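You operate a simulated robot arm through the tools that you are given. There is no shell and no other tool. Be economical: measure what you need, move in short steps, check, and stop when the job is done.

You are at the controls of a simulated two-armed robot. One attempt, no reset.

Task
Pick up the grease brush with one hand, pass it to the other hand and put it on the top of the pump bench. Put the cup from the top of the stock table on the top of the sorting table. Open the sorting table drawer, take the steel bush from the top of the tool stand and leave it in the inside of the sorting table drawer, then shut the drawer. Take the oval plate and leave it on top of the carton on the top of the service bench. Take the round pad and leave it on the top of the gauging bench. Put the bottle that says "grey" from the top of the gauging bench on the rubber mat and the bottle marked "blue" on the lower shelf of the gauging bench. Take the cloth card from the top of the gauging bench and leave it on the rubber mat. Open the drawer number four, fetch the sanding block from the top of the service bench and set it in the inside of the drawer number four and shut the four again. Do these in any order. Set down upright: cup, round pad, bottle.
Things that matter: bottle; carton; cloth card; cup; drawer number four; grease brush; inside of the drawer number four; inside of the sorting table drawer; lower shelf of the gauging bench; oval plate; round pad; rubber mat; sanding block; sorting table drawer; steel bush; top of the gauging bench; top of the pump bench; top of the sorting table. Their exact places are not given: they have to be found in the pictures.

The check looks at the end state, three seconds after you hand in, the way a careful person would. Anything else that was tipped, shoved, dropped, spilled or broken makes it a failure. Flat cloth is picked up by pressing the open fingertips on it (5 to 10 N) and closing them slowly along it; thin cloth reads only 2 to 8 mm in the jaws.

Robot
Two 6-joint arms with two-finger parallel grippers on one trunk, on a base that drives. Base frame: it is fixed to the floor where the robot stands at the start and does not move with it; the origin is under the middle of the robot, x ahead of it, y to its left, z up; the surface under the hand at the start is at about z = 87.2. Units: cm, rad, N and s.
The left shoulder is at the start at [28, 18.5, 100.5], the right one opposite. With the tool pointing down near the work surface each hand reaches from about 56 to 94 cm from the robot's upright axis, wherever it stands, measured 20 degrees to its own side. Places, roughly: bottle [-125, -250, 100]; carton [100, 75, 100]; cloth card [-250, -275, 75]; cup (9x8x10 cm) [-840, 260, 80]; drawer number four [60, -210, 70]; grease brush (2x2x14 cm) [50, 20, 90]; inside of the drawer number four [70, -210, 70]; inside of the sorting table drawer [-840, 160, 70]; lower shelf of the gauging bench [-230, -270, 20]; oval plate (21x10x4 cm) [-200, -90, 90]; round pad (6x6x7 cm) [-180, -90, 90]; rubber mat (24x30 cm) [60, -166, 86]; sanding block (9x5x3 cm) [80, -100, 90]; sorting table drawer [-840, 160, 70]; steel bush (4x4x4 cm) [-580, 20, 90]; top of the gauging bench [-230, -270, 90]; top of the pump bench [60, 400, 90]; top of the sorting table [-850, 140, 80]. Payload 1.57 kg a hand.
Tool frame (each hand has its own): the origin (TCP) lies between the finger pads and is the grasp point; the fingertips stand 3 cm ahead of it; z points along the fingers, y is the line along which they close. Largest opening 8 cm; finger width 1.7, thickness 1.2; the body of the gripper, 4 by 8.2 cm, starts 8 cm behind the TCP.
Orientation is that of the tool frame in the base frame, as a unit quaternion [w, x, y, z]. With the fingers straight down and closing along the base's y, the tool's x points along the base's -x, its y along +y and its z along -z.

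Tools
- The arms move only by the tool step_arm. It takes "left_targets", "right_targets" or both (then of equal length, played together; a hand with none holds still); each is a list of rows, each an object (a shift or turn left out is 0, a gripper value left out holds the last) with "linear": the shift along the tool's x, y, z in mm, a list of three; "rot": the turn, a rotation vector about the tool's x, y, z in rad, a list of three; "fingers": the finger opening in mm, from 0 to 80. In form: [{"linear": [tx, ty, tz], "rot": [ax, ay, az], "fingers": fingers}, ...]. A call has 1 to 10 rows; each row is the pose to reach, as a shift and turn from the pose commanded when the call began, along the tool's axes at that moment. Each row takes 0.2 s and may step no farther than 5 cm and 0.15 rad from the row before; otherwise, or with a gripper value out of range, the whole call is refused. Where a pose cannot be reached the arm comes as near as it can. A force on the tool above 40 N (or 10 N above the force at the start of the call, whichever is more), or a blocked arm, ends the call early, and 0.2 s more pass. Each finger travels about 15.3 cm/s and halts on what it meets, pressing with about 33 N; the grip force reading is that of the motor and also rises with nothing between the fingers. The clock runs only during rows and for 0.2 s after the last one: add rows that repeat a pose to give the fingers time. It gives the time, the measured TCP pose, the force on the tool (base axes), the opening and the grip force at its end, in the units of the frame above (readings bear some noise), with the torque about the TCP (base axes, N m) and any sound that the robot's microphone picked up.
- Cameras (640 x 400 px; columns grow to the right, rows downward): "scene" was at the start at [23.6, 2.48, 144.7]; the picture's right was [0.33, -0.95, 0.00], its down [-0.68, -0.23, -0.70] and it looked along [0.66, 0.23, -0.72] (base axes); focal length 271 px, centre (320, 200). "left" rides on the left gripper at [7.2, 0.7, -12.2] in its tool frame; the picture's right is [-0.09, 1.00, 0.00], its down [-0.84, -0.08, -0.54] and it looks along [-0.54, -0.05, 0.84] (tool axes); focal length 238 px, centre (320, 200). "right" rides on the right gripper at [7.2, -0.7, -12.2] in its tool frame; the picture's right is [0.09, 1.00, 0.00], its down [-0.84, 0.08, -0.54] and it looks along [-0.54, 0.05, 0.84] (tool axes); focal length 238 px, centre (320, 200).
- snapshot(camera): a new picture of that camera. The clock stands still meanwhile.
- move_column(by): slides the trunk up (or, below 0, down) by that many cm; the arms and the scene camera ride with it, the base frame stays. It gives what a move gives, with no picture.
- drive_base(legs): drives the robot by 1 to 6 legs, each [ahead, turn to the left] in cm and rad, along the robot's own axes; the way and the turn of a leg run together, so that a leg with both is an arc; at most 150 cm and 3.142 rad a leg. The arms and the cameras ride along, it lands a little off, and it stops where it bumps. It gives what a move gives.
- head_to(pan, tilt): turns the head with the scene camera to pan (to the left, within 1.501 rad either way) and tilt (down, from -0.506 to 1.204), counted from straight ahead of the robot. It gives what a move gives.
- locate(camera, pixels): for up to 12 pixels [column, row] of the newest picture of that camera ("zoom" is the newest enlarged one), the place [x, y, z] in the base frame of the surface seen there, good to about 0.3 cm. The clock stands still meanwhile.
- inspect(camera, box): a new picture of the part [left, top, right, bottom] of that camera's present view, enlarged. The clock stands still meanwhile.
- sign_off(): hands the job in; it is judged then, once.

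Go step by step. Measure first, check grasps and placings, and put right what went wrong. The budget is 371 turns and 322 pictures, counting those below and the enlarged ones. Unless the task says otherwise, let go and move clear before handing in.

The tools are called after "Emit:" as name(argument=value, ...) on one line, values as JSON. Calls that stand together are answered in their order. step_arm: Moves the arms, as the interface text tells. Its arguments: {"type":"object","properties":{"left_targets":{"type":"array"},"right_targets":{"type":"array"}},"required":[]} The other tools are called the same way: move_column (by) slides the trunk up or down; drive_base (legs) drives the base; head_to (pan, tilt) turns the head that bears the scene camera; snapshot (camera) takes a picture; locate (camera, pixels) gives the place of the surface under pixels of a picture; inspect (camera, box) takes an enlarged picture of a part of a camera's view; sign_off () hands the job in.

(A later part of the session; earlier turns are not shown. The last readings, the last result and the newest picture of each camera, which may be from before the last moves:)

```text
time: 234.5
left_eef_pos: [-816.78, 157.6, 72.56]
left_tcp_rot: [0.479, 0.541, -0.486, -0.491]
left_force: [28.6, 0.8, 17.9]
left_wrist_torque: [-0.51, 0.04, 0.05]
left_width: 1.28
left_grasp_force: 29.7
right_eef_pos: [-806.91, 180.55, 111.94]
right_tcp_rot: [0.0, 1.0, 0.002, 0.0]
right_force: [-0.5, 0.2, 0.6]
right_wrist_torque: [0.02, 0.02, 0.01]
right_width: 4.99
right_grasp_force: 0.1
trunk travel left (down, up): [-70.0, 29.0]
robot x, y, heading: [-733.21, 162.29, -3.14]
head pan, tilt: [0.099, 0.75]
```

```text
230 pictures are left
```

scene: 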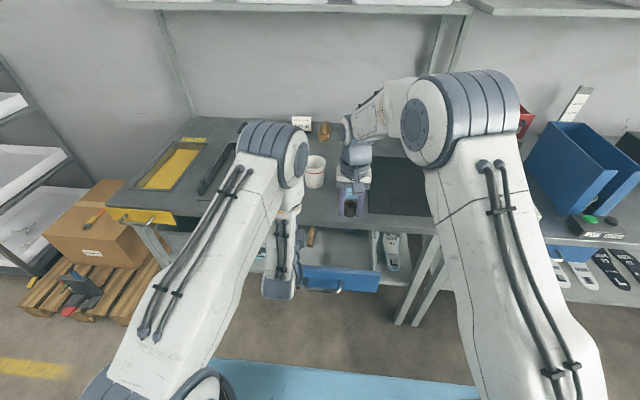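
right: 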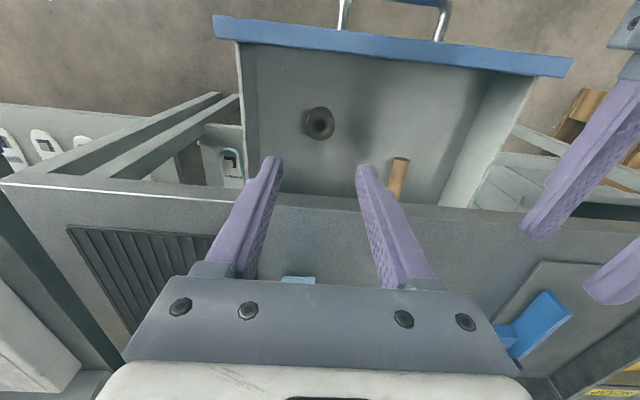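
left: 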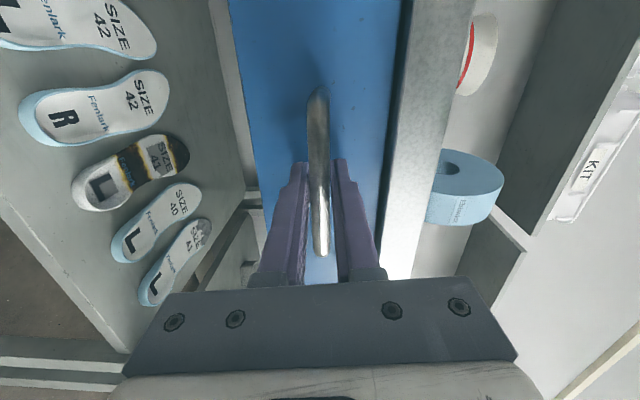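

Drawer bottomed out (28 N). Releasing and backing away.

Emit:
step_arm(left_targets=[{"linear": [0, 0, -2], "fingers": 36}, {"linear": [0, 0, -2], "fingers": 36}, {"linear": [0, 0, -3], "fingers": 36}])

Emit:
drive_base(legs=[[-18, 0]])

Emit:
inspect(camera="left", box=[200, 0, 440, 200])

```text
time: 235.3
left_eef_pos: [-816.65, 157.63, 72.45]
left_tcp_rot: [0.477, 0.543, -0.486, -0.49]
left_force: [0.4, 0.8, -0.7]
left_wrist_torque: [-0.01, 0.02, 0.03]
left_width: 3.61
left_grasp_force: 0.0
right_eef_pos: [-807.02, 180.47, 111.82]
right_tcp_rot: [0.001, 1.0, 0.003, 0.0]
right_force: [0.0, 0.6, 0.1]
right_wrist_torque: [0.01, 0.01, -0.01]
right_width: 5.0
right_grasp_force: 0.1
trunk travel left (down, up): [-70.0, 29.0]
robot x, y, heading: [-733.26, 162.2, 3.137]
head pan, tilt: [0.099, 0.75]
```

```text
time: 236.8
left_eef_pos: [-798.33, 157.27, 72.28]
left_tcp_rot: [0.479, 0.543, -0.485, -0.49]
left_force: [-0.1, 0.4, 0.0]
left_wrist_torque: [-0.01, -0.01, 0.0]
left_width: 3.6
left_grasp_force: 0.1
right_eef_pos: [-788.62, 180.3, 111.88]
right_tcp_rot: [0.0, 1.0, 0.004, 0.0]
right_force: [0.0, -0.5, 0.2]
right_wrist_torque: [0.02, 0.04, 0.03]
right_width: 5.0
right_grasp_force: 0.2
trunk travel left (down, up): [-70.0, 29.0]
robot x, y, heading: [-714.79, 162.11, -3.137]
head pan, tilt: [0.099, 0.75]
```

```text
2.00 times, centred on (320, 100) of left
```

zoom: 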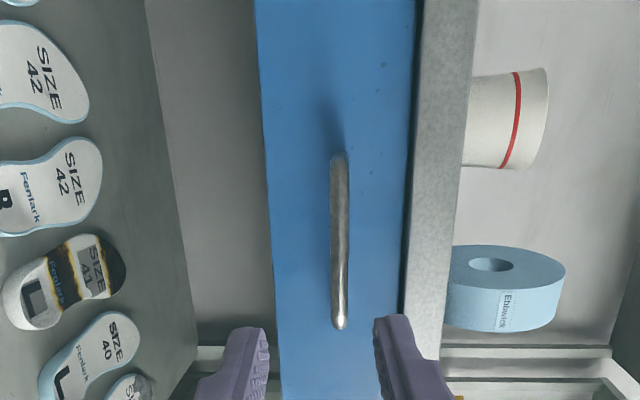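

Emit:
locate(camera="zoom", pixels=[[300, 60], [300, 200], [310, 350], [390, 150], [440, 200]])

Emit:
step_arm(left_targets=[{"linear": [0, 45, 0]}, {"linear": [0, 90, 0]}, {"linear": [0, 135, 0]}, {"linear": [0, 180, 0]}, {"linear": [0, 225, 10]}, {"linear": [0, 270, 10]}, {"linear": [0, 315, 10]}, {"linear": [0, 360, 10]}, {"linear": [0, 400, 10]}])

```text
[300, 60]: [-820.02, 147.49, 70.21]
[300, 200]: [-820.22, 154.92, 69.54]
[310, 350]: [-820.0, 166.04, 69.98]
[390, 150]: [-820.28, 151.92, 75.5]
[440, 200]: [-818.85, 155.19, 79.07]
```

```text
time: 238.8
left_eef_pos: [-801.79, 154.47, 112.39]
left_tcp_rot: [0.479, 0.544, -0.485, -0.49]
left_force: [-0.1, 0.2, -0.8]
left_wrist_torque: [0.0, -0.01, 0.02]
left_width: 3.6
left_grasp_force: 0.1
right_eef_pos: [-788.63, 180.35, 111.82]
right_tcp_rot: [0.0, 1.0, 0.004, 0.001]
right_force: [-0.2, 0.3, -0.5]
right_wrist_torque: [-0.04, -0.02, -0.02]
right_width: 5.02
right_grasp_force: 0.1
trunk travel left (down, up): [-70.0, 29.0]
robot x, y, heading: [-714.59, 162.45, -3.139]
head pan, tilt: [0.099, 0.75]
```

Drawer is fully closed (front at −820). Restoring the left hand to point down.

Emit:
step_arm(left_targets=[{"rot": [0, 0, -0.15]}, {"rot": [0, 0, -0.3]}, {"rot": [0, 0, -0.45]}, {"rot": [0, 0, -0.6]}, {"rot": [0, 0, -0.75]}, {"rot": [0, 0, -0.9]}, {"rot": [0, 0, -1.05]}, {"rot": [0, 0, -1.2]}, {"rot": [0, 0, -1.35]}, {"rot": [0, 0, -1.5]}], right_targets=[{"linear": [0, 0, -20]}, {"linear": [0, 0, -40]}, {"linear": [0, 0, -60]}, {"linear": [0, 0, -80]}, {"linear": [0, 0, -100]}, {"linear": [0, 0, -100]}, {"linear": [0, 0, -100]}, {"linear": [0, 0, -100]}, {"linear": [0, 0, -100]}, {"linear": [0, 0, -100]}])

Emit:
step_arm(left_targets=[{"linear": [0, 0, 0], "rot": [0, 0.15, 0]}, {"rot": [0, 0.3, 0]}, {"rot": [0, 0.45, 0]}, {"rot": [0, 0.6, 0]}, {"rot": [0, 0.75, 0]}, {"linear": [0, 10, 0], "rot": [0, 0.9, 0]}, {"linear": [-10, 20, 0], "rot": [0, 1.05, 0]}, {"linear": [-20, 30, 0], "rot": [0, 1.2, 0]}, {"linear": [-30, 40, 0], "rot": [0, 1.35, 0]}, {"linear": [-40, 50, 0], "rot": [0, 1.5, 0]}])

```text
time: 241.0
left_eef_pos: [-801.75, 154.49, 112.34]
left_tcp_rot: [0.015, 0.728, 0.016, -0.685]
left_force: [0.0, -0.2, 0.5]
left_wrist_torque: [-0.04, 0.03, -0.03]
left_width: 3.62
left_grasp_force: 0.0
right_eef_pos: [-788.75, 180.42, 121.81]
right_tcp_rot: [-0.001, 1.0, 0.003, 0.0]
right_force: [0.4, -0.5, 0.0]
right_wrist_torque: [0.0, -0.02, -0.02]
right_width: 5.0
right_grasp_force: 0.1
trunk travel left (down, up): [-70.0, 29.0]
robot x, y, heading: [-714.93, 162.61, -3.137]
head pan, tilt: [0.099, 0.75]
```

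```text
time: 243.2
left_eef_pos: [-798.84, 149.03, 114.85]
left_tcp_rot: [0.0, 1.0, 0.022, -0.004]
left_force: [0.0, -0.1, -0.3]
left_wrist_torque: [-0.01, 0.0, -0.02]
left_width: 3.59
left_grasp_force: 0.1
left hand out of reach, approached as far as the arm can: row 10
right_eef_pos: [-788.75, 180.36, 121.89]
right_tcp_rot: [0.0, 1.0, 0.003, 0.0]
right_force: [0.0, 0.1, 0.4]
right_wrist_torque: [0.0, -0.01, 0.01]
right_width: 4.99
right_grasp_force: 0.0
trunk travel left (down, up): [-70.0, 29.0]
robot x, y, heading: [-715.01, 162.29, -3.143]
head pan, tilt: [0.099, 0.75]
```

Emit:
step_arm(left_targets=[{"linear": [30, 5, -30]}, {"linear": [60, 10, -60]}, {"linear": [95, 15, -85]}, {"linear": [135, 20, -95]}, {"linear": [170, 25, -95]}])

Emit:
drive_base(legs=[[0, 1.57], [150, 0], [43, 0], [0, 1.571]])

```text
time: 244.4
left_eef_pos: [-781.59, 147.43, 124.23]
left_tcp_rot: [0.002, 1.0, 0.022, -0.005]
left_force: [0.6, 0.8, 0.0]
left_wrist_torque: [0.01, -0.02, -0.01]
left_width: 3.61
left_grasp_force: 0.0
right_eef_pos: [-788.76, 180.32, 121.92]
right_tcp_rot: [0.001, 1.0, 0.004, -0.001]
right_force: [-0.2, -0.1, -0.8]
right_wrist_torque: [0.01, -0.01, 0.0]
right_width: 4.98
right_grasp_force: 0.0
trunk travel left (down, up): [-70.0, 29.0]
robot x, y, heading: [-714.75, 162.11, -3.14]
head pan, tilt: [0.099, 0.75]
```

```text
time: 261.8
left_eef_pos: [-645.23, -16.08, 124.12]
left_tcp_rot: [0.004, -0.033, 0.999, 0.002]
left_force: [0.6, -0.2, -0.3]
left_wrist_torque: [0.0, 0.0, 0.02]
left_width: 3.6
left_grasp_force: 0.1
right_eef_pos: [-637.37, -48.85, 121.79]
right_tcp_rot: [0.0, -0.014, 1.0, 0.0]
right_force: [1.1, -0.4, 0.1]
right_wrist_torque: [0.0, 0.01, 0.02]
right_width: 5.0
right_grasp_force: 0.1
trunk travel left (down, up): [-70.0, 29.0]
robot x, y, heading: [-711.37, -32.77, 0.02]
head pan, tilt: [0.099, 0.75]
```

Emit:
drive_base(legs=[[0, -0.022], [150, 0], [140, 0]])

```text
time: 276.3
left_eef_pos: [-351.78, -13.92, 124.19]
left_tcp_rot: [0.004, -0.034, 0.999, 0.002]
left_force: [-0.1, 0.0, 0.0]
left_wrist_torque: [-0.01, 0.02, 0.01]
left_width: 3.59
left_grasp_force: 0.1
right_eef_pos: [-343.82, -46.68, 121.73]
right_tcp_rot: [0.0, -0.014, 1.0, 0.0]
right_force: [0.3, 0.9, -0.4]
right_wrist_torque: [-0.02, 0.01, 0.0]
right_width: 4.98
right_grasp_force: 0.0
trunk travel left (down, up): [-70.0, 29.0]
robot x, y, heading: [-418.23, -30.52, 0.026]
head pan, tilt: [0.099, 0.75]
```

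Emit:
drive_base(legs=[[0, -0.03], [105, 0], [0, 0.2], [100, 0], [0, -1.77]])

Emit:
head_to(pan=0.0, tilt=0.7)

Emit:
snapshot(camera="scene")

```text
time: 291.9
left_eef_pos: [-202.87, -80.64, 124.13]
left_tcp_rot: [0.005, 0.707, 0.707, -0.002]
left_force: [-0.6, 0.1, -0.1]
left_wrist_torque: [0.02, -0.01, 0.03]
left_width: 3.59
left_grasp_force: 0.1
right_eef_pos: [-236.06, -86.48, 121.79]
right_tcp_rot: [-0.001, 0.721, 0.693, -0.001]
right_force: [0.4, 0.7, 0.0]
right_wrist_torque: [-0.03, -0.02, -0.02]
right_width: 5.03
right_grasp_force: 0.1
trunk travel left (down, up): [-70.0, 29.0]
robot x, y, heading: [-214.63, -13.49, -1.612]
head pan, tilt: [0.099, 0.75]
```

```text
time: 292.5
left_eef_pos: [-202.91, -80.85, 124.14]
left_tcp_rot: [0.004, 0.707, 0.707, -0.001]
left_force: [0.2, -0.1, 0.2]
left_wrist_torque: [-0.04, 0.01, -0.02]
left_width: 3.6
left_grasp_force: 0.0
right_eef_pos: [-236.01, -86.31, 121.92]
right_tcp_rot: [0.0, 0.72, 0.693, 0.0]
right_force: [0.6, 0.7, 0.5]
right_wrist_torque: [-0.05, 0.0, 0.01]
right_width: 5.01
right_grasp_force: 0.0
trunk travel left (down, up): [-70.0, 29.0]
robot x, y, heading: [-214.72, -13.43, -1.61]
head pan, tilt: [0.0, 0.7]
```

```text
228 pictures are left
```

scene: 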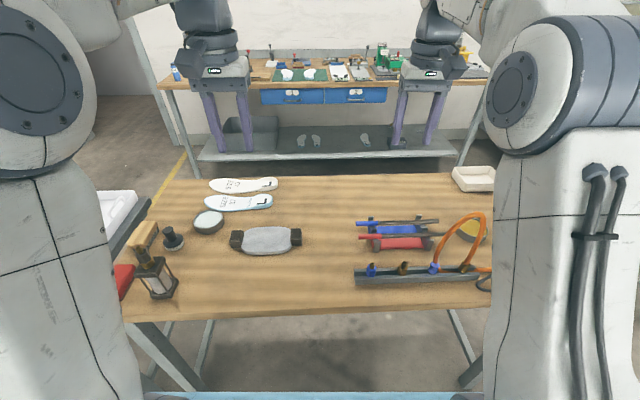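

Emit:
inspect(camera="scene", box=[110, 165, 330, 315])

Emit:
locate(camera="scene", pixels=[[173, 240], [208, 220], [267, 240], [236, 240], [298, 238], [267, 228], [267, 252], [240, 278], [155, 270], [320, 280], [305, 190]])

```text
2.67 times, centred on (220, 240) of scene
```

zoom: 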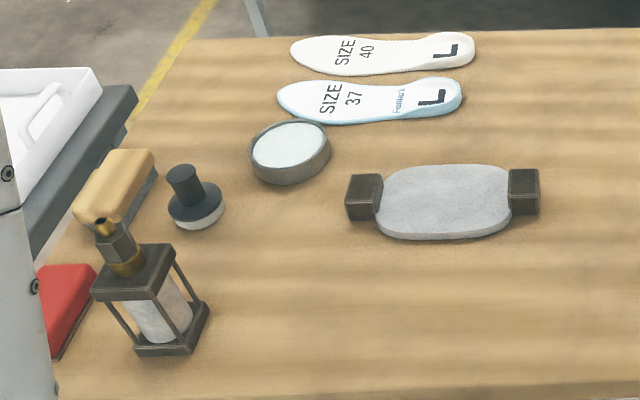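

```text
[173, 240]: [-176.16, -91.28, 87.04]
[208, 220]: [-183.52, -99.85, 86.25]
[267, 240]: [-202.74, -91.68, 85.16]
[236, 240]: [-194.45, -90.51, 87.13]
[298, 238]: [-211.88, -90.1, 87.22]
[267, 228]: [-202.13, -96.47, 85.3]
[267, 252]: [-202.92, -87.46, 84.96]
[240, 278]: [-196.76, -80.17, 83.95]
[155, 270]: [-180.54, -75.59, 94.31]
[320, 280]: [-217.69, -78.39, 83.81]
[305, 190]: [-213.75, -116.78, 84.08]
```

Round pad (knob-handled) at about (−176,−91); oval plate with end blocks at (−202,−91). I'll take the pad with the left hand first; moving above it.

Emit:
step_arm(left_targets=[{"linear": [-17, 45, 0], "fingers": 60}, {"linear": [-35, 90, 0]}, {"linear": [-52, 135, 0]}, {"linear": [-70, 180, 0]}, {"linear": [-87, 224, 0]}, {"linear": [-104, 267, 0]}, {"linear": [-104, 267, 40]}, {"linear": [-104, 267, 80]}])

Emit:
snapshot(camera="left")

```text
time: 294.3
left_eef_pos: [-176.15, -91.12, 116.24]
left_tcp_rot: [0.004, 0.707, 0.707, -0.002]
left_force: [-0.5, 0.0, -0.5]
left_wrist_torque: [0.02, -0.02, -0.01]
left_width: 6.0
left_grasp_force: 0.0
left hand out of reach, approached as far as the arm can: row 6
right_eef_pos: [-235.97, -86.55, 121.77]
right_tcp_rot: [-0.001, 0.721, 0.693, 0.001]
right_force: [0.0, -0.8, 0.7]
right_wrist_torque: [-0.01, 0.02, 0.02]
right_width: 5.0
right_grasp_force: 0.1
trunk travel left (down, up): [-70.0, 29.0]
robot x, y, heading: [-214.51, -13.26, -1.614]
head pan, tilt: [0.0, 0.7]
```

```text
226 pictures are left
```

left: 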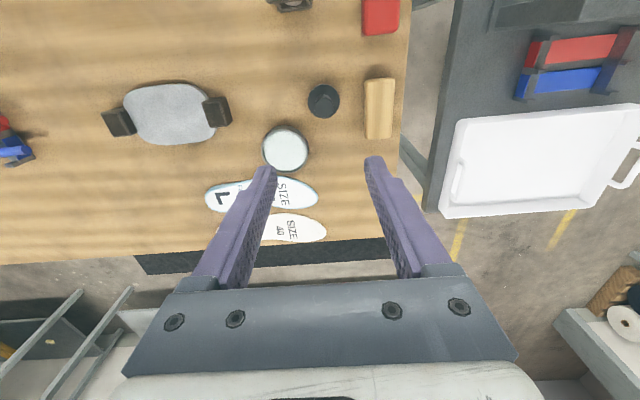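

Emit:
locate(camera="left", pixels=[[322, 97], [316, 98], [329, 98], [323, 112], [323, 90], [380, 105]])

Emit:
inspect(camera="left", box=[280, 65, 370, 130])

```text
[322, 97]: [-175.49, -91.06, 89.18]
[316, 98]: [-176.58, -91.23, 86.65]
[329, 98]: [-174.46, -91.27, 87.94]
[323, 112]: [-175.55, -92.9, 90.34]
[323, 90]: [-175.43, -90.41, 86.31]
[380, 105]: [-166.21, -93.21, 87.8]
```

```text
6.15 times, centred on (325, 98) of left
```

zoom: 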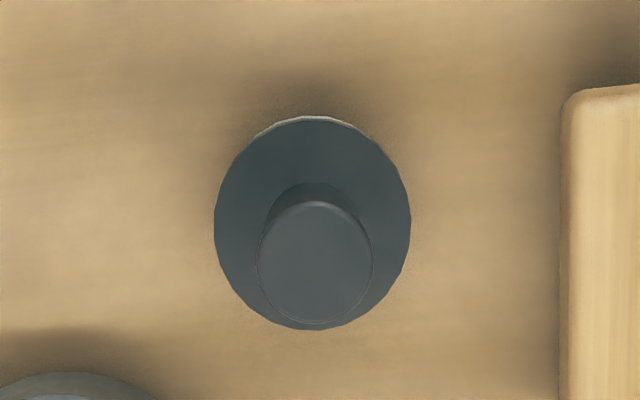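

Knob centre ≈ (−175.5,−92.2), top 90.5. Descending to z≈89.8 and gripping the knob.

Emit:
step_arm(left_targets=[{"linear": [-11, 6, 45], "fingers": 50}, {"linear": [-11, 6, 90]}, {"linear": [-11, 6, 135]}, {"linear": [-11, 6, 180]}, {"linear": [-11, 6, 225]}, {"linear": [-11, 6, 255]}, {"linear": [-11, 6, 264]}, {"linear": [-11, 6, 264], "fingers": 10}, {"linear": [-11, 6, 264], "fingers": 10}, {"linear": [-11, 6, 264], "fingers": 10}])

Emit:
snapshot(camera="left")

```text
time: 296.5
left_eef_pos: [-175.42, -92.56, 90.01]
left_tcp_rot: [0.004, 0.707, 0.707, -0.001]
left_force: [0.7, 1.0, -0.1]
left_wrist_torque: [-0.02, 0.0, 0.01]
left_width: 2.76
left_grasp_force: 33.0
right_eef_pos: [-236.09, -86.36, 121.81]
right_tcp_rot: [0.0, 0.72, 0.694, 0.0]
right_force: [-0.1, -0.8, 0.6]
right_wrist_torque: [0.0, -0.02, 0.01]
right_width: 5.02
right_grasp_force: 0.0
trunk travel left (down, up): [-70.0, 29.0]
robot x, y, heading: [-214.65, -13.25, -1.615]
head pan, tilt: [0.0, 0.7]
```

```text
224 pictures are left
```

left: 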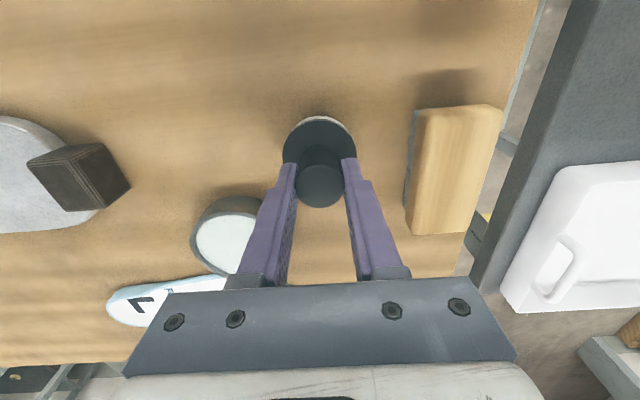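

Pad held (knob 2.76 cm). Lifting, pulling in.

Emit:
step_arm(left_targets=[{"linear": [0, 0, -45]}, {"linear": [0, 0, -90]}, {"linear": [0, 0, -135]}, {"linear": [0, 0, -180]}, {"linear": [0, 0, -225]}, {"linear": [0, 0, -270]}, {"linear": [25, -35, -300]}, {"linear": [50, -70, -330]}, {"linear": [80, -100, -340]}, {"linear": [110, -130, -340]}])

Emit:
drive_base(legs=[[0, 1.61], [144, 0], [0, -1.571]])

Emit:
head_to(pan=-0.3, tilt=0.5)

Emit:
snapshot(camera="scene")

```text
refused: row 7 steps farther than a row can; nothing moved
```

```text
time: 311.3
left_eef_pos: [-28.98, -91.42, 90.04]
left_tcp_rot: [0.004, 0.689, 0.724, -0.002]
left_force: [0.4, 0.1, 0.1]
left_wrist_torque: [0.01, 0.01, 0.02]
left_width: 2.76
left_grasp_force: 32.9
right_eef_pos: [-89.88, -88.1, 121.85]
right_tcp_rot: [0.0, 0.703, 0.711, 0.0]
right_force: [-0.3, -0.3, -0.8]
right_wrist_torque: [-0.01, 0.01, 0.01]
right_width: 5.01
right_grasp_force: 0.3
trunk travel left (down, up): [-70.0, 29.0]
robot x, y, heading: [-72.43, -14.32, -1.564]
head pan, tilt: [0.0, 0.7]
```

```text
time: 312.1
left_eef_pos: [-29.03, -91.42, 89.98]
left_tcp_rot: [0.005, 0.69, 0.724, -0.001]
left_force: [0.2, 0.2, 0.5]
left_wrist_torque: [0.04, 0.01, 0.02]
left_width: 2.77
left_grasp_force: 33.1
right_eef_pos: [-89.98, -88.34, 121.72]
right_tcp_rot: [0.0, 0.704, 0.711, 0.0]
right_force: [-0.1, -0.1, 0.4]
right_wrist_torque: [0.0, 0.0, 0.0]
right_width: 5.0
right_grasp_force: 0.1
trunk travel left (down, up): [-70.0, 29.0]
robot x, y, heading: [-72.12, -14.69, -1.566]
head pan, tilt: [-0.3, 0.499]
```

```text
223 pictures are left
```

scene: 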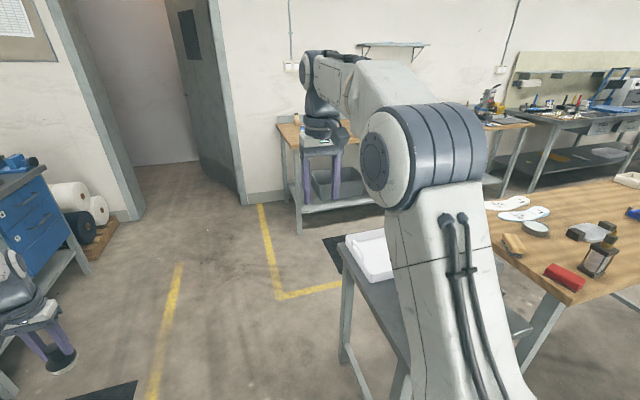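

My arm lift was refused while the base moved, so the pad was swept low over the wood table; I must check that nothing was disturbed and lift now.

Emit:
inspect(camera="scene", box=[440, 170, 640, 310])

Emit:
locate(camera="scene", pixels=[[513, 243], [565, 277], [600, 255], [535, 228], [345, 245], [610, 225], [370, 250]])

Emit:
snapshot(camera="left")

```text
2.86 times, centred on (540, 240) of scene
```

zoom: 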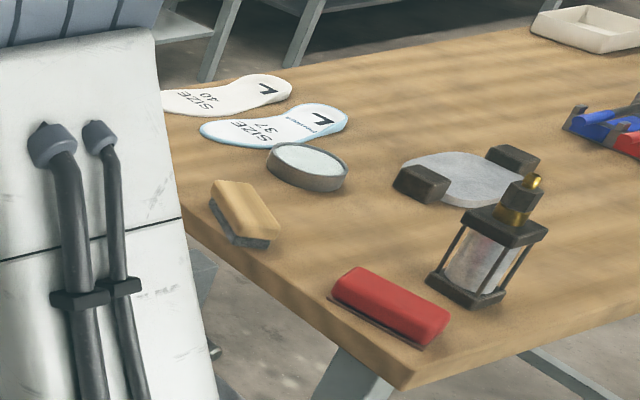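

```text
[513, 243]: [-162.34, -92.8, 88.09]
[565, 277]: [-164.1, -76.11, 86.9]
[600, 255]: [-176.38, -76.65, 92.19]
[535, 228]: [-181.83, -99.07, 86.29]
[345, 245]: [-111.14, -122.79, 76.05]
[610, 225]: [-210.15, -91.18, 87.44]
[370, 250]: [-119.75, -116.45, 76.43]
```

```text
221 pictures are left
```

left: 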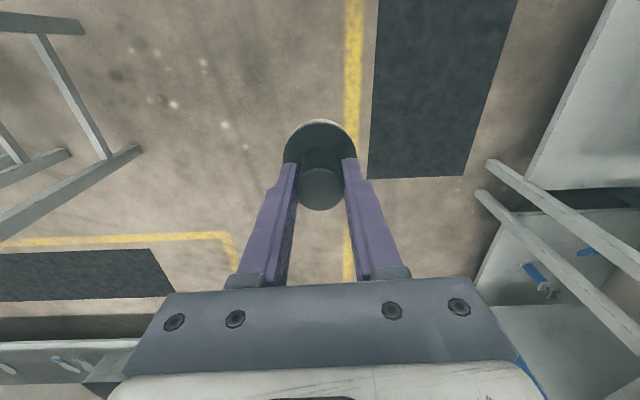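

Emit:
locate(camera="zoom", pixels=[[215, 185], [250, 183], [278, 225], [240, 235], [210, 205], [240, 247], [268, 245], [350, 270], [445, 320], [415, 343], [335, 295]])

```text
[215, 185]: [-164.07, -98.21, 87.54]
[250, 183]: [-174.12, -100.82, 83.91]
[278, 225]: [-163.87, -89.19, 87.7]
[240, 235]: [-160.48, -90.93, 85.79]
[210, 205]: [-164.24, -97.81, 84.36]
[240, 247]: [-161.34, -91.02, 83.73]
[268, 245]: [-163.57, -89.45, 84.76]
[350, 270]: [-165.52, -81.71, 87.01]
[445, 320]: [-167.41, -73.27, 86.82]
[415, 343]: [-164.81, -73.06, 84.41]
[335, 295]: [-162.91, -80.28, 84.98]
```

The wooden brush at the table corner was nudged (rotated ~20°, shifted ~2 cm); I'll realign it when I return for the plate (original: centre ≈(−166.5,−93), axis along y). Now lifting the pad properly.

Emit:
step_arm(left_targets=[{"linear": [0, 0, -45]}, {"linear": [10, -10, -90]}, {"linear": [20, -20, -135]}, {"linear": [30, -30, -180]}, {"linear": [45, -45, -220]}, {"linear": [60, -60, -260]}, {"linear": [80, -80, -295]}, {"linear": [100, -105, -330]}, {"linear": [120, -140, -340]}])

```text
time: 314.1
left_eef_pos: [-43.78, -79.54, 123.86]
left_tcp_rot: [0.005, 0.69, 0.724, -0.002]
left_force: [-0.5, -0.1, -0.7]
left_wrist_torque: [0.03, 0.0, -0.02]
left_width: 2.78
left_grasp_force: 33.4
right_eef_pos: [-89.98, -88.2, 121.72]
right_tcp_rot: [0.001, 0.703, 0.711, 0.0]
right_force: [-0.3, -0.1, 0.4]
right_wrist_torque: [0.0, 0.02, 0.0]
right_width: 5.02
right_grasp_force: 0.2
trunk travel left (down, up): [-70.0, 29.0]
robot x, y, heading: [-71.93, -14.12, -1.562]
head pan, tilt: [-0.3, 0.499]
```

Emit:
drive_base(legs=[[0, 0.12], [85, 0], [0, -0.12], [86, 0]])

Emit:
head_to(pan=-1.2, tilt=0.4)

Emit:
snapshot(camera="scene")

```text
time: 324.0
left_eef_pos: [-34.02, -251.54, 124.15]
left_tcp_rot: [0.005, 0.693, 0.721, -0.001]
left_force: [-0.3, 0.0, -0.4]
left_wrist_torque: [-0.01, -0.01, -0.01]
left_width: 2.75
left_grasp_force: 32.9
right_eef_pos: [-80.25, -260.01, 121.82]
right_tcp_rot: [0.0, 0.706, 0.708, 0.0]
right_force: [-0.8, -0.1, 1.0]
right_wrist_torque: [0.0, 0.01, -0.01]
right_width: 4.99
right_grasp_force: 0.0
trunk travel left (down, up): [-70.0, 29.0]
robot x, y, heading: [-62.36, -186.0, -1.576]
head pan, tilt: [-0.3, 0.499]
```

```text
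time: 325.2
left_eef_pos: [-34.08, -251.57, 123.89]
left_tcp_rot: [0.004, 0.693, 0.721, -0.001]
left_force: [0.4, -0.4, -0.5]
left_wrist_torque: [0.0, 0.01, 0.01]
left_width: 2.79
left_grasp_force: 32.8
right_eef_pos: [-80.24, -259.88, 121.86]
right_tcp_rot: [0.0, 0.707, 0.707, 0.0]
right_force: [-0.5, -0.2, 0.0]
right_wrist_torque: [-0.02, 0.0, 0.02]
right_width: 5.0
right_grasp_force: 0.0
trunk travel left (down, up): [-70.0, 29.0]
robot x, y, heading: [-62.15, -185.98, -1.578]
head pan, tilt: [-1.201, 0.4]
```

```text
220 pictures are left
```

scene: 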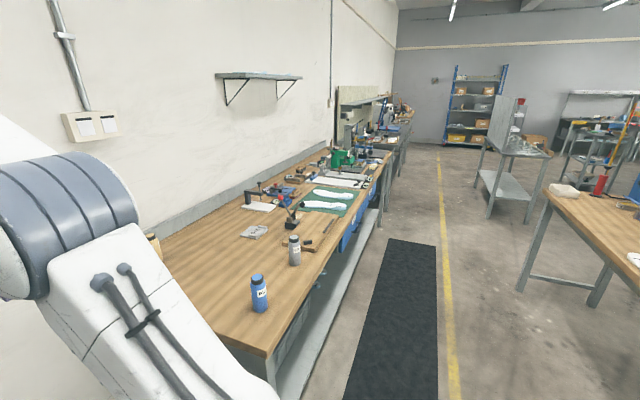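

Emit:
inspect(camera="scene", box=[140, 150, 400, 340])

Emit:
locate(camera="scene", pixels=[[258, 290], [293, 250], [254, 231], [258, 206], [291, 222], [325, 207], [330, 195], [265, 350], [360, 215], [200, 280], [350, 300], [280, 340]])

```text
2.11 times, centred on (270, 245) of scene
```

zoom: 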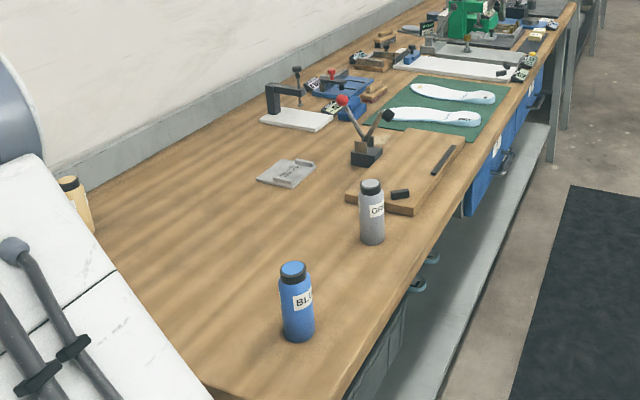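

```text
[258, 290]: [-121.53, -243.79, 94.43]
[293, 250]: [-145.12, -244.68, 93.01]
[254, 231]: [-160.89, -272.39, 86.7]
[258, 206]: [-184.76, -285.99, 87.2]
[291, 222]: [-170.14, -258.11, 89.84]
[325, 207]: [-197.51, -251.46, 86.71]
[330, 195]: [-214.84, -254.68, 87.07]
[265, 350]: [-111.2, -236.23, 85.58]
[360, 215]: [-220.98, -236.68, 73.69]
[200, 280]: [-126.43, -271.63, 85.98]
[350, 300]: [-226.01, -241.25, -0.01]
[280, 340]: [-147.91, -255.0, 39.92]
```

Blue bottle ≈(−122,−245), grey ≈(−145.5,−245.5), bench top z=86, front edge y≈−236. Driving west to face this stretch of bench.

Emit:
drive_base(legs=[[0, -1.66], [80, 0], [0, 1.66]])

Emit:
head_to(pan=0.0, tilt=0.7)

Emit:
snapshot(camera="scene")

Emit:
snapshot(camera="left")

```text
time: 337.6
left_eef_pos: [-112.47, -244.17, 124.01]
left_tcp_rot: [0.005, 0.687, 0.727, -0.002]
left_force: [0.3, -0.2, -0.3]
left_wrist_torque: [-0.03, -0.02, -0.02]
left_width: 2.77
left_grasp_force: 32.9
right_eef_pos: [-158.55, -253.14, 121.85]
right_tcp_rot: [0.0, 0.7, 0.714, 0.0]
right_force: [0.3, -0.1, 0.5]
right_wrist_torque: [-0.03, -0.02, -0.02]
right_width: 4.99
right_grasp_force: 0.1
trunk travel left (down, up): [-70.0, 29.0]
robot x, y, heading: [-141.35, -178.84, -1.555]
head pan, tilt: [-1.201, 0.4]
```

```text
time: 338.9
left_eef_pos: [-112.35, -244.1, 123.91]
left_tcp_rot: [0.004, 0.687, 0.727, -0.001]
left_force: [0.1, -0.4, -1.3]
left_wrist_torque: [0.0, 0.0, -0.03]
left_width: 2.74
left_grasp_force: 33.5
right_eef_pos: [-158.63, -253.02, 121.76]
right_tcp_rot: [0.0, 0.701, 0.714, 0.001]
right_force: [-0.1, 0.4, -0.8]
right_wrist_torque: [-0.02, 0.0, -0.02]
right_width: 5.03
right_grasp_force: 0.1
trunk travel left (down, up): [-70.0, 29.0]
robot x, y, heading: [-141.96, -178.74, -1.559]
head pan, tilt: [0.0, 0.7]
```

```text
218 pictures are left
```

scene: 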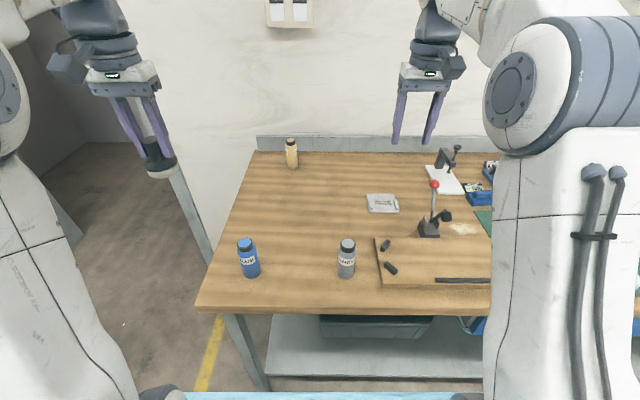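

```text
217 pictures are left
```

left: 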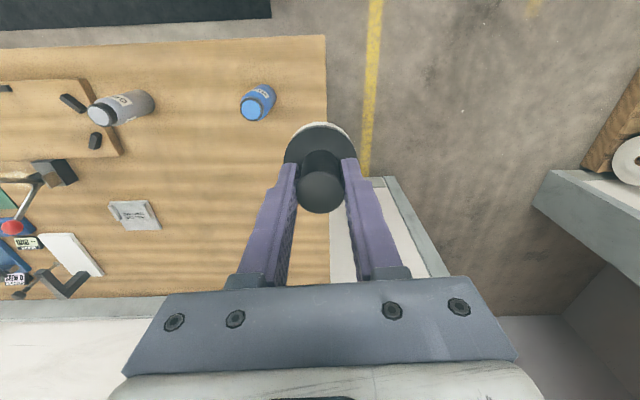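

Emit:
locate(camera="scene", pixels=[[300, 210], [330, 225], [382, 203], [370, 340], [300, 330], [290, 375], [420, 370], [250, 258], [346, 258], [375, 325], [290, 155], [460, 350]])

Emit:
inspect(camera="scene", box=[180, 140, 500, 400])

```text
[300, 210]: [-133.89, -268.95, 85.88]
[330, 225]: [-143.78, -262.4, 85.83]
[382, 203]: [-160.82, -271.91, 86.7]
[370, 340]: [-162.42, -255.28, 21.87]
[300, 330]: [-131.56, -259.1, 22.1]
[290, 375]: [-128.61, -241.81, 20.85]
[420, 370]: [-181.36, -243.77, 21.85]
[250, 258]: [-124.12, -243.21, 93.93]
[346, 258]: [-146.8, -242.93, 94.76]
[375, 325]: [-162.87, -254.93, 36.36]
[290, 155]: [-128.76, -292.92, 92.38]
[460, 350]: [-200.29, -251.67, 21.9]
```

```text
1.54 times, centred on (340, 270) of scene
```

zoom: 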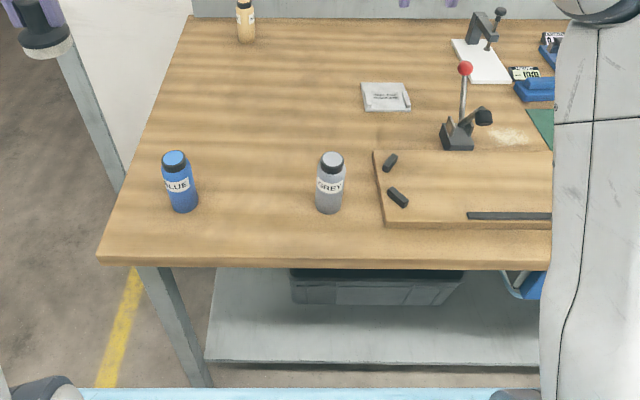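

I'll set the pad at about (−132,−262), clear space. Moving there and lowering most of the way.

Emit:
step_arm(left_targets=[{"linear": [-30, -37, 0]}, {"linear": [-60, -74, 0]}, {"linear": [-90, -111, 0]}, {"linear": [-120, -148, 0]}, {"linear": [-150, -184, 0]}, {"linear": [-168, -206, 35]}, {"linear": [-168, -206, 80]}, {"linear": [-168, -206, 125]}, {"linear": [-168, -206, 170]}, {"linear": [-168, -206, 210]}])

Emit:
snapshot(camera="left")

```text
time: 341.1
left_eef_pos: [-131.82, -262.06, 102.88]
left_tcp_rot: [0.006, 0.687, 0.727, -0.002]
left_force: [1.0, 0.0, -0.6]
left_wrist_torque: [0.0, -0.03, 0.01]
left_width: 2.78
left_grasp_force: 33.4
left hand out of reach, approached as far as the arm can: row 5, 6
right_eef_pos: [-158.66, -253.12, 121.74]
right_tcp_rot: [0.0, 0.701, 0.713, 0.0]
right_force: [0.1, 1.0, 0.3]
right_wrist_torque: [-0.03, 0.01, 0.01]
right_width: 5.0
right_grasp_force: 0.1
trunk travel left (down, up): [-70.0, 29.0]
robot x, y, heading: [-141.22, -178.99, -1.561]
head pan, tilt: [0.0, 0.7]
```

```text
215 pictures are left
```

left: 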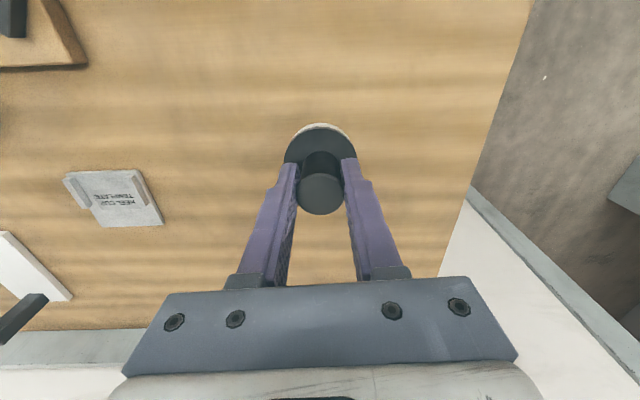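

Emit:
step_arm(left_targets=[{"linear": [0, 0, 45]}, {"linear": [0, 0, 85]}, {"linear": [0, 0, 101]}, {"linear": [0, 0, 106]}, {"linear": [0, 0, 109]}, {"linear": [0, 0, 109]}])

```text
time: 342.6
left_eef_pos: [-131.87, -262.24, 92.04]
left_tcp_rot: [0.005, 0.687, 0.727, -0.001]
left_force: [0.3, 0.2, -0.6]
left_wrist_torque: [-0.01, 0.0, 0.01]
left_width: 2.74
left_grasp_force: 33.2
right_eef_pos: [-158.58, -253.09, 121.85]
right_tcp_rot: [0.0, 0.701, 0.713, 0.0]
right_force: [-0.2, 0.8, 0.6]
right_wrist_torque: [-0.02, -0.01, -0.02]
right_width: 4.98
right_grasp_force: 0.1
trunk travel left (down, up): [-70.0, 29.0]
robot x, y, heading: [-141.31, -178.88, -1.553]
head pan, tilt: [0.0, 0.7]
```

Emit:
step_arm(left_targets=[{"linear": [0, 0, 2]}, {"linear": [0, 0, 4]}, {"linear": [0, 0, 5]}])

```text
time: 343.4
left_eef_pos: [-131.92, -262.31, 92.01]
left_tcp_rot: [0.005, 0.686, 0.728, -0.004]
left_force: [5.2, 7.2, 24.1]
left_wrist_torque: [0.33, 0.01, -0.06]
left_width: 2.77
left_grasp_force: 33.6
right_eef_pos: [-158.47, -252.94, 121.88]
right_tcp_rot: [0.0, 0.701, 0.713, 0.0]
right_force: [1.4, 0.3, -0.2]
right_wrist_torque: [-0.02, -0.05, -0.03]
right_width: 4.99
right_grasp_force: 0.1
trunk travel left (down, up): [-70.0, 29.0]
robot x, y, heading: [-141.42, -178.57, -1.555]
head pan, tilt: [0.0, 0.7]
```

Contact; easing 3 mm and releasing, then lifting.

Emit:
step_arm(left_targets=[{"linear": [0, 0, -4]}, {"linear": [0, 0, -4], "fingers": 36}, {"linear": [0, 0, -4], "fingers": 50}, {"linear": [0, 0, -4], "fingers": 50}, {"linear": [0, 0, -40], "fingers": 50}, {"linear": [0, 0, -85]}, {"linear": [0, 0, -130]}, {"linear": [0, 0, -175]}])

Emit:
snapshot(camera="left")

```text
time: 345.1
left_eef_pos: [-131.83, -262.09, 109.04]
left_tcp_rot: [0.005, 0.687, 0.726, -0.002]
left_force: [-0.7, -0.4, 1.0]
left_wrist_torque: [0.0, -0.01, 0.02]
left_width: 4.97
left_grasp_force: 0.0
right_eef_pos: [-158.51, -252.99, 121.89]
right_tcp_rot: [0.0, 0.701, 0.713, 0.0]
right_force: [-0.4, -0.4, -0.4]
right_wrist_torque: [-0.01, 0.0, 0.0]
right_width: 5.02
right_grasp_force: 0.0
trunk travel left (down, up): [-70.0, 29.0]
robot x, y, heading: [-141.36, -178.91, -1.556]
head pan, tilt: [0.0, 0.7]
```

```text
214 pictures are left
```

left: 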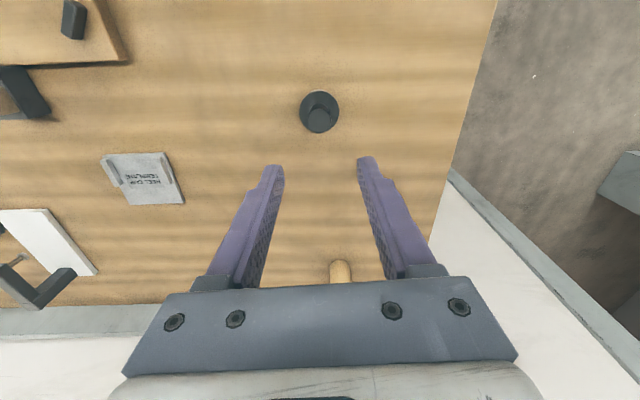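

Pad stands on the bench. For the blue bottle I'll use the right hand from x≈−110 so the left hand hangs outside the bench end when the trunk lowers. First retract the left hand.

Emit:
step_arm(left_targets=[{"linear": [30, 20, -30]}, {"linear": [60, 40, -60]}, {"linear": [90, 60, -90]}, {"linear": [120, 80, -120]}, {"linear": [155, 100, -140]}])

```text
time: 346.4
left_eef_pos: [-122.88, -245.73, 122.91]
left_tcp_rot: [0.005, 0.687, 0.727, -0.002]
left_force: [0.1, 0.1, 0.6]
left_wrist_torque: [-0.04, -0.01, 0.03]
left_width: 4.99
left_grasp_force: 0.0
right_eef_pos: [-158.49, -253.07, 121.76]
right_tcp_rot: [-0.001, 0.701, 0.713, 0.0]
right_force: [0.1, -0.3, 0.1]
right_wrist_torque: [0.02, -0.01, 0.01]
right_width: 5.0
right_grasp_force: 0.0
trunk travel left (down, up): [-70.0, 29.0]
robot x, y, heading: [-141.25, -179.04, -1.552]
head pan, tilt: [0.0, 0.7]
```

Emit:
drive_base(legs=[[0, 1.5], [33, 0], [0, -1.52]])

Emit:
snapshot(camera="scene")

Emit:
snapshot(camera="right")

```text
time: 355.9
left_eef_pos: [-94.06, -249.39, 123.09]
left_tcp_rot: [0.005, 0.708, 0.706, -0.001]
left_force: [-0.8, -0.9, -0.3]
left_wrist_torque: [0.02, 0.02, 0.02]
left_width: 4.98
left_grasp_force: 0.0
right_eef_pos: [-130.08, -254.51, 121.83]
right_tcp_rot: [0.0, 0.722, 0.692, 0.0]
right_force: [-0.6, -0.5, -0.5]
right_wrist_torque: [-0.02, -0.01, -0.02]
right_width: 4.99
right_grasp_force: 0.0
trunk travel left (down, up): [-70.0, 29.0]
robot x, y, heading: [-108.62, -181.51, -1.618]
head pan, tilt: [0.0, 0.7]
```

```text
213 pictures are left
```

scene: 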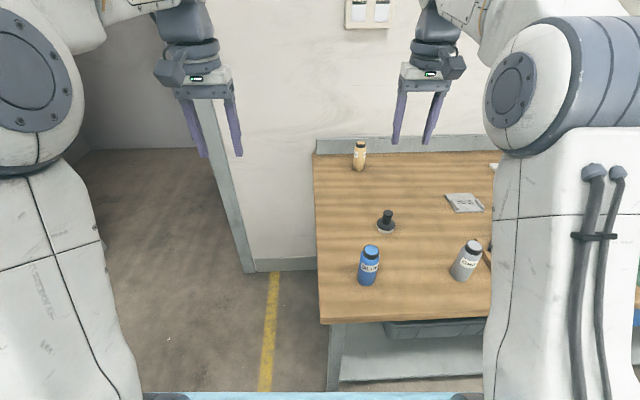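

```text
212 pictures are left
```

right: 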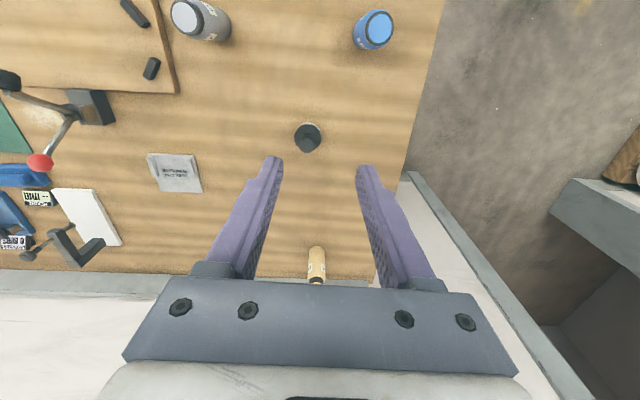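

Emit:
locate(camera="scene", pixels=[[370, 247], [368, 268], [360, 250], [380, 250], [322, 320], [316, 150], [335, 380], [345, 378], [400, 370], [480, 365], [400, 345], [465, 262]])

Emit:
inspect(camera="scene", box=[300, 200, 500, 400])

Emit:
locate(camera="right", pixels=[[378, 25], [368, 27], [388, 27], [373, 45]])

```text
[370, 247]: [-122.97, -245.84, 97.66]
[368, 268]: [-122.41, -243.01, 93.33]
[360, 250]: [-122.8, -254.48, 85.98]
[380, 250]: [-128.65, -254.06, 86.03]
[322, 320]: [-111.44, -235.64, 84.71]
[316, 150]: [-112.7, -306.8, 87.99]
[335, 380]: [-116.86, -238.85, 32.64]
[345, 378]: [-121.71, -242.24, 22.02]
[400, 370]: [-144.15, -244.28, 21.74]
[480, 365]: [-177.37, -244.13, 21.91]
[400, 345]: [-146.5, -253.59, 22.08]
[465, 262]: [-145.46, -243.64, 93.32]
```

```text
2.00 times, centred on (400, 300) of scene
```

zoom: 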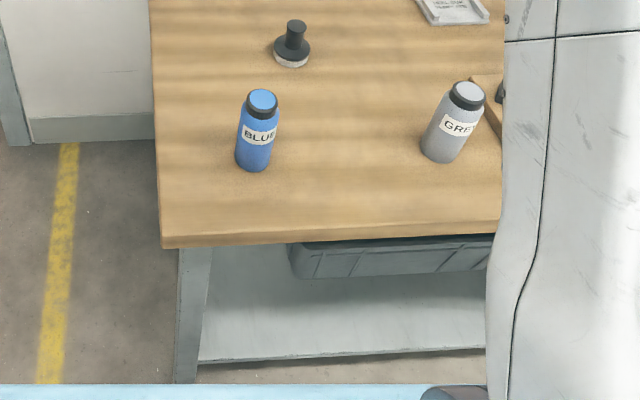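

```text
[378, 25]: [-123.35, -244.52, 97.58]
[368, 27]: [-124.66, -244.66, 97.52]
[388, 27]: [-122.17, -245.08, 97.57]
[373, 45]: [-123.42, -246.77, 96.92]
```

Blue bottle top centre (−123.3,−245), z 97.6. Moving the right hand over it.

Emit:
step_arm(right_targets=[{"linear": [33, 22, 0], "fingers": 70}, {"linear": [66, 44, 0]}, {"linear": [98, 65, 0]}, {"linear": [98, 65, 45]}, {"linear": [98, 65, 90]}, {"linear": [98, 65, 130]}])

Emit:
snapshot(camera="right")

```text
time: 357.3
left_eef_pos: [-93.95, -249.37, 122.85]
left_tcp_rot: [0.004, 0.708, 0.706, -0.002]
left_force: [0.3, -0.6, -0.4]
left_wrist_torque: [0.02, 0.02, -0.02]
left_width: 5.0
left_grasp_force: 0.1
right_eef_pos: [-123.01, -244.92, 108.73]
right_tcp_rot: [0.001, 0.722, 0.692, 0.0]
right_force: [0.2, -0.7, -0.1]
right_wrist_torque: [0.0, 0.0, -0.01]
right_width: 7.0
right_grasp_force: 0.0
trunk travel left (down, up): [-70.0, 29.0]
robot x, y, heading: [-108.75, -181.63, -1.617]
head pan, tilt: [0.0, 0.7]
```

```text
210 pictures are left
```

right: 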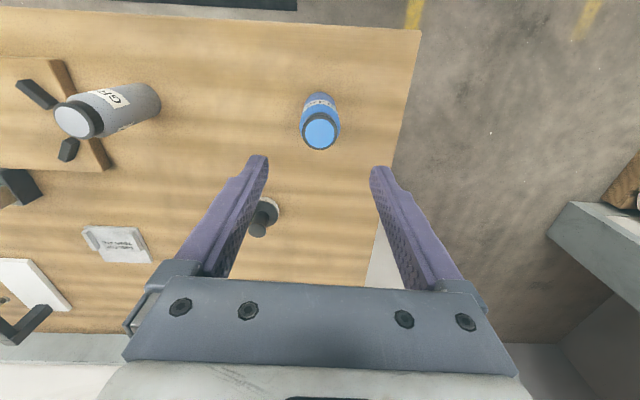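

Cap at (320,132), aligned. Descending to z≈92.7 and gripping.

Emit:
step_arm(right_targets=[{"linear": [-2, -2, 45]}, {"linear": [-2, -2, 90]}, {"linear": [-2, -2, 130]}, {"linear": [-2, -2, 160]}, {"linear": [-2, -2, 160], "fingers": 20}, {"linear": [-2, -2, 160], "fingers": 20}, {"linear": [-2, -2, 160], "fingers": 20}])

Emit:
step_arm(right_targets=[{"linear": [0, 0, -40]}, {"linear": [0, 0, -85]}, {"linear": [0, 0, -130]}, {"linear": [0, 0, -175]}, {"linear": [0, 0, -200]}])

Emit:
snapshot(camera="right")

```text
time: 358.9
left_eef_pos: [-94.05, -249.33, 123.11]
left_tcp_rot: [0.004, 0.709, 0.705, -0.002]
left_force: [0.3, -0.1, -0.6]
left_wrist_torque: [0.02, 0.02, 0.02]
left_width: 4.99
left_grasp_force: 0.0
right_eef_pos: [-123.33, -245.07, 92.71]
right_tcp_rot: [0.0, 0.722, 0.692, 0.0]
right_force: [0.4, -0.3, -1.2]
right_wrist_torque: [-0.01, 0.0, -0.02]
right_width: 4.31
right_grasp_force: 33.0
trunk travel left (down, up): [-70.0, 29.0]
robot x, y, heading: [-108.34, -181.32, -1.615]
head pan, tilt: [0.0, 0.7]
```

```text
time: 360.1
left_eef_pos: [-94.09, -249.34, 123.04]
left_tcp_rot: [0.003, 0.709, 0.705, -0.002]
left_force: [0.6, 0.0, -0.4]
left_wrist_torque: [0.0, 0.02, 0.0]
left_width: 4.99
left_grasp_force: 0.2
right_eef_pos: [-123.51, -245.21, 113.02]
right_tcp_rot: [-0.001, 0.722, 0.691, 0.001]
right_force: [0.5, 0.2, -1.7]
right_wrist_torque: [0.06, -0.02, -0.03]
right_width: 4.29
right_grasp_force: 32.9
trunk travel left (down, up): [-70.0, 29.0]
robot x, y, heading: [-108.61, -181.71, -1.626]
head pan, tilt: [0.0, 0.7]
```

```text
209 pictures are left
```

right: 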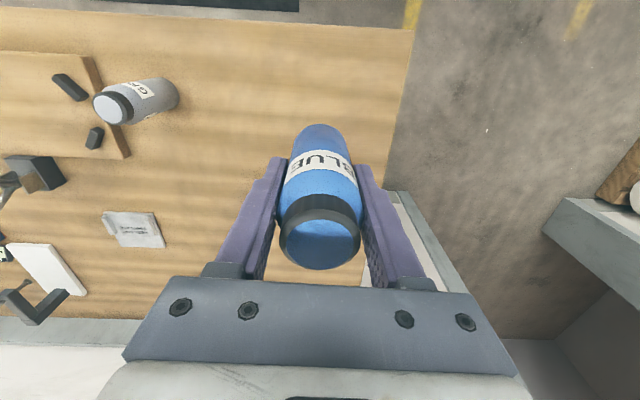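

Bottle gripped (4.3 cm). Pulling the right hand in, then backing 12 cm.

Emit:
step_arm(right_targets=[{"linear": [30, 0, 0]}, {"linear": [60, 0, 0]}, {"linear": [70, 0, 0]}])

Emit:
drive_base(legs=[[-12, 0]])

```text
time: 360.9
left_eef_pos: [-94.0, -249.4, 123.12]
left_tcp_rot: [0.004, 0.709, 0.705, -0.002]
left_force: [-0.1, -0.1, 0.0]
left_wrist_torque: [-0.01, 0.03, -0.07]
left_width: 5.02
left_grasp_force: 0.0
right_eef_pos: [-123.07, -238.17, 112.93]
right_tcp_rot: [0.0, 0.722, 0.691, 0.0]
right_force: [0.7, -0.5, -0.7]
right_wrist_torque: [0.01, 0.02, 0.01]
right_width: 4.29
right_grasp_force: 32.9
trunk travel left (down, up): [-70.0, 29.0]
robot x, y, heading: [-108.34, -181.11, -1.62]
head pan, tilt: [0.0, 0.7]
```

```text
time: 362.1
left_eef_pos: [-93.61, -237.23, 122.93]
left_tcp_rot: [0.004, 0.71, 0.704, -0.002]
left_force: [0.1, -0.4, 0.0]
left_wrist_torque: [-0.02, 0.0, 0.0]
left_width: 4.98
left_grasp_force: 0.2
right_eef_pos: [-122.78, -226.07, 112.81]
right_tcp_rot: [0.0, 0.723, 0.691, 0.001]
right_force: [-1.2, -1.1, -2.0]
right_wrist_torque: [0.04, 0.01, -0.01]
right_width: 4.3
right_grasp_force: 32.9
trunk travel left (down, up): [-70.0, 29.0]
robot x, y, heading: [-107.66, -169.34, -1.621]
head pan, tilt: [0.0, 0.7]
```

Emit:
step_arm(right_targets=[{"linear": [8, -40, 0]}, {"linear": [18, -80, 0]}, {"linear": [25, -115, 0]}])

Emit:
move_column(by=-20)

Emit:
snapshot(camera="right")

Emit:
snapshot(camera="scene")

```text
time: 362.9
left_eef_pos: [-93.73, -237.34, 123.06]
left_tcp_rot: [0.005, 0.71, 0.704, -0.001]
left_force: [0.9, 0.1, 0.0]
left_wrist_torque: [0.02, 0.02, 0.01]
left_width: 4.98
left_grasp_force: 0.2
right_eef_pos: [-134.18, -223.03, 112.96]
right_tcp_rot: [0.0, 0.723, 0.691, 0.0]
right_force: [-0.2, -0.2, -1.6]
right_wrist_torque: [0.02, 0.01, 0.0]
right_width: 4.3
right_grasp_force: 32.8
trunk travel left (down, up): [-70.0, 29.0]
robot x, y, heading: [-107.61, -169.65, -1.619]
head pan, tilt: [0.0, 0.7]
```

```text
time: 365.1
left_eef_pos: [-93.69, -237.28, 103.08]
left_tcp_rot: [0.004, 0.711, 0.703, -0.002]
left_force: [-0.9, -0.7, 0.2]
left_wrist_torque: [-0.01, -0.01, 0.01]
left_width: 4.99
left_grasp_force: 0.1
right_eef_pos: [-134.09, -222.92, 92.99]
right_tcp_rot: [-0.001, 0.724, 0.69, 0.0]
right_force: [0.2, 0.3, -1.5]
right_wrist_torque: [0.01, -0.01, -0.02]
right_width: 4.33
right_grasp_force: 32.9
trunk travel left (down, up): [-50.0, 49.0]
robot x, y, heading: [-107.74, -169.46, -1.622]
head pan, tilt: [0.0, 0.7]
```

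```text
208 pictures are left
```

right: 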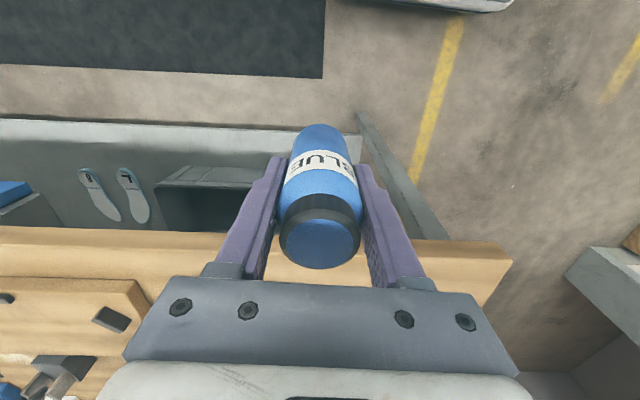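

```text
207 pictures are left
```

scene: 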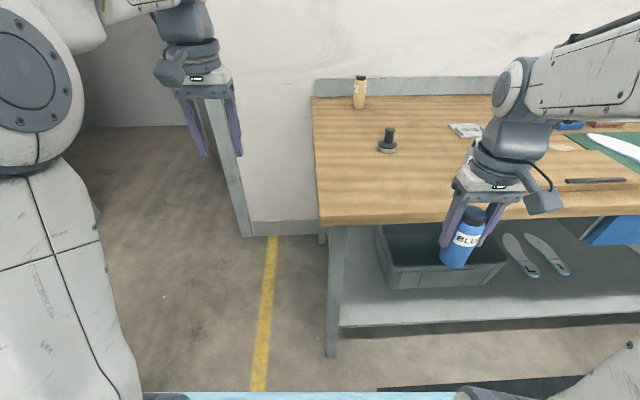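

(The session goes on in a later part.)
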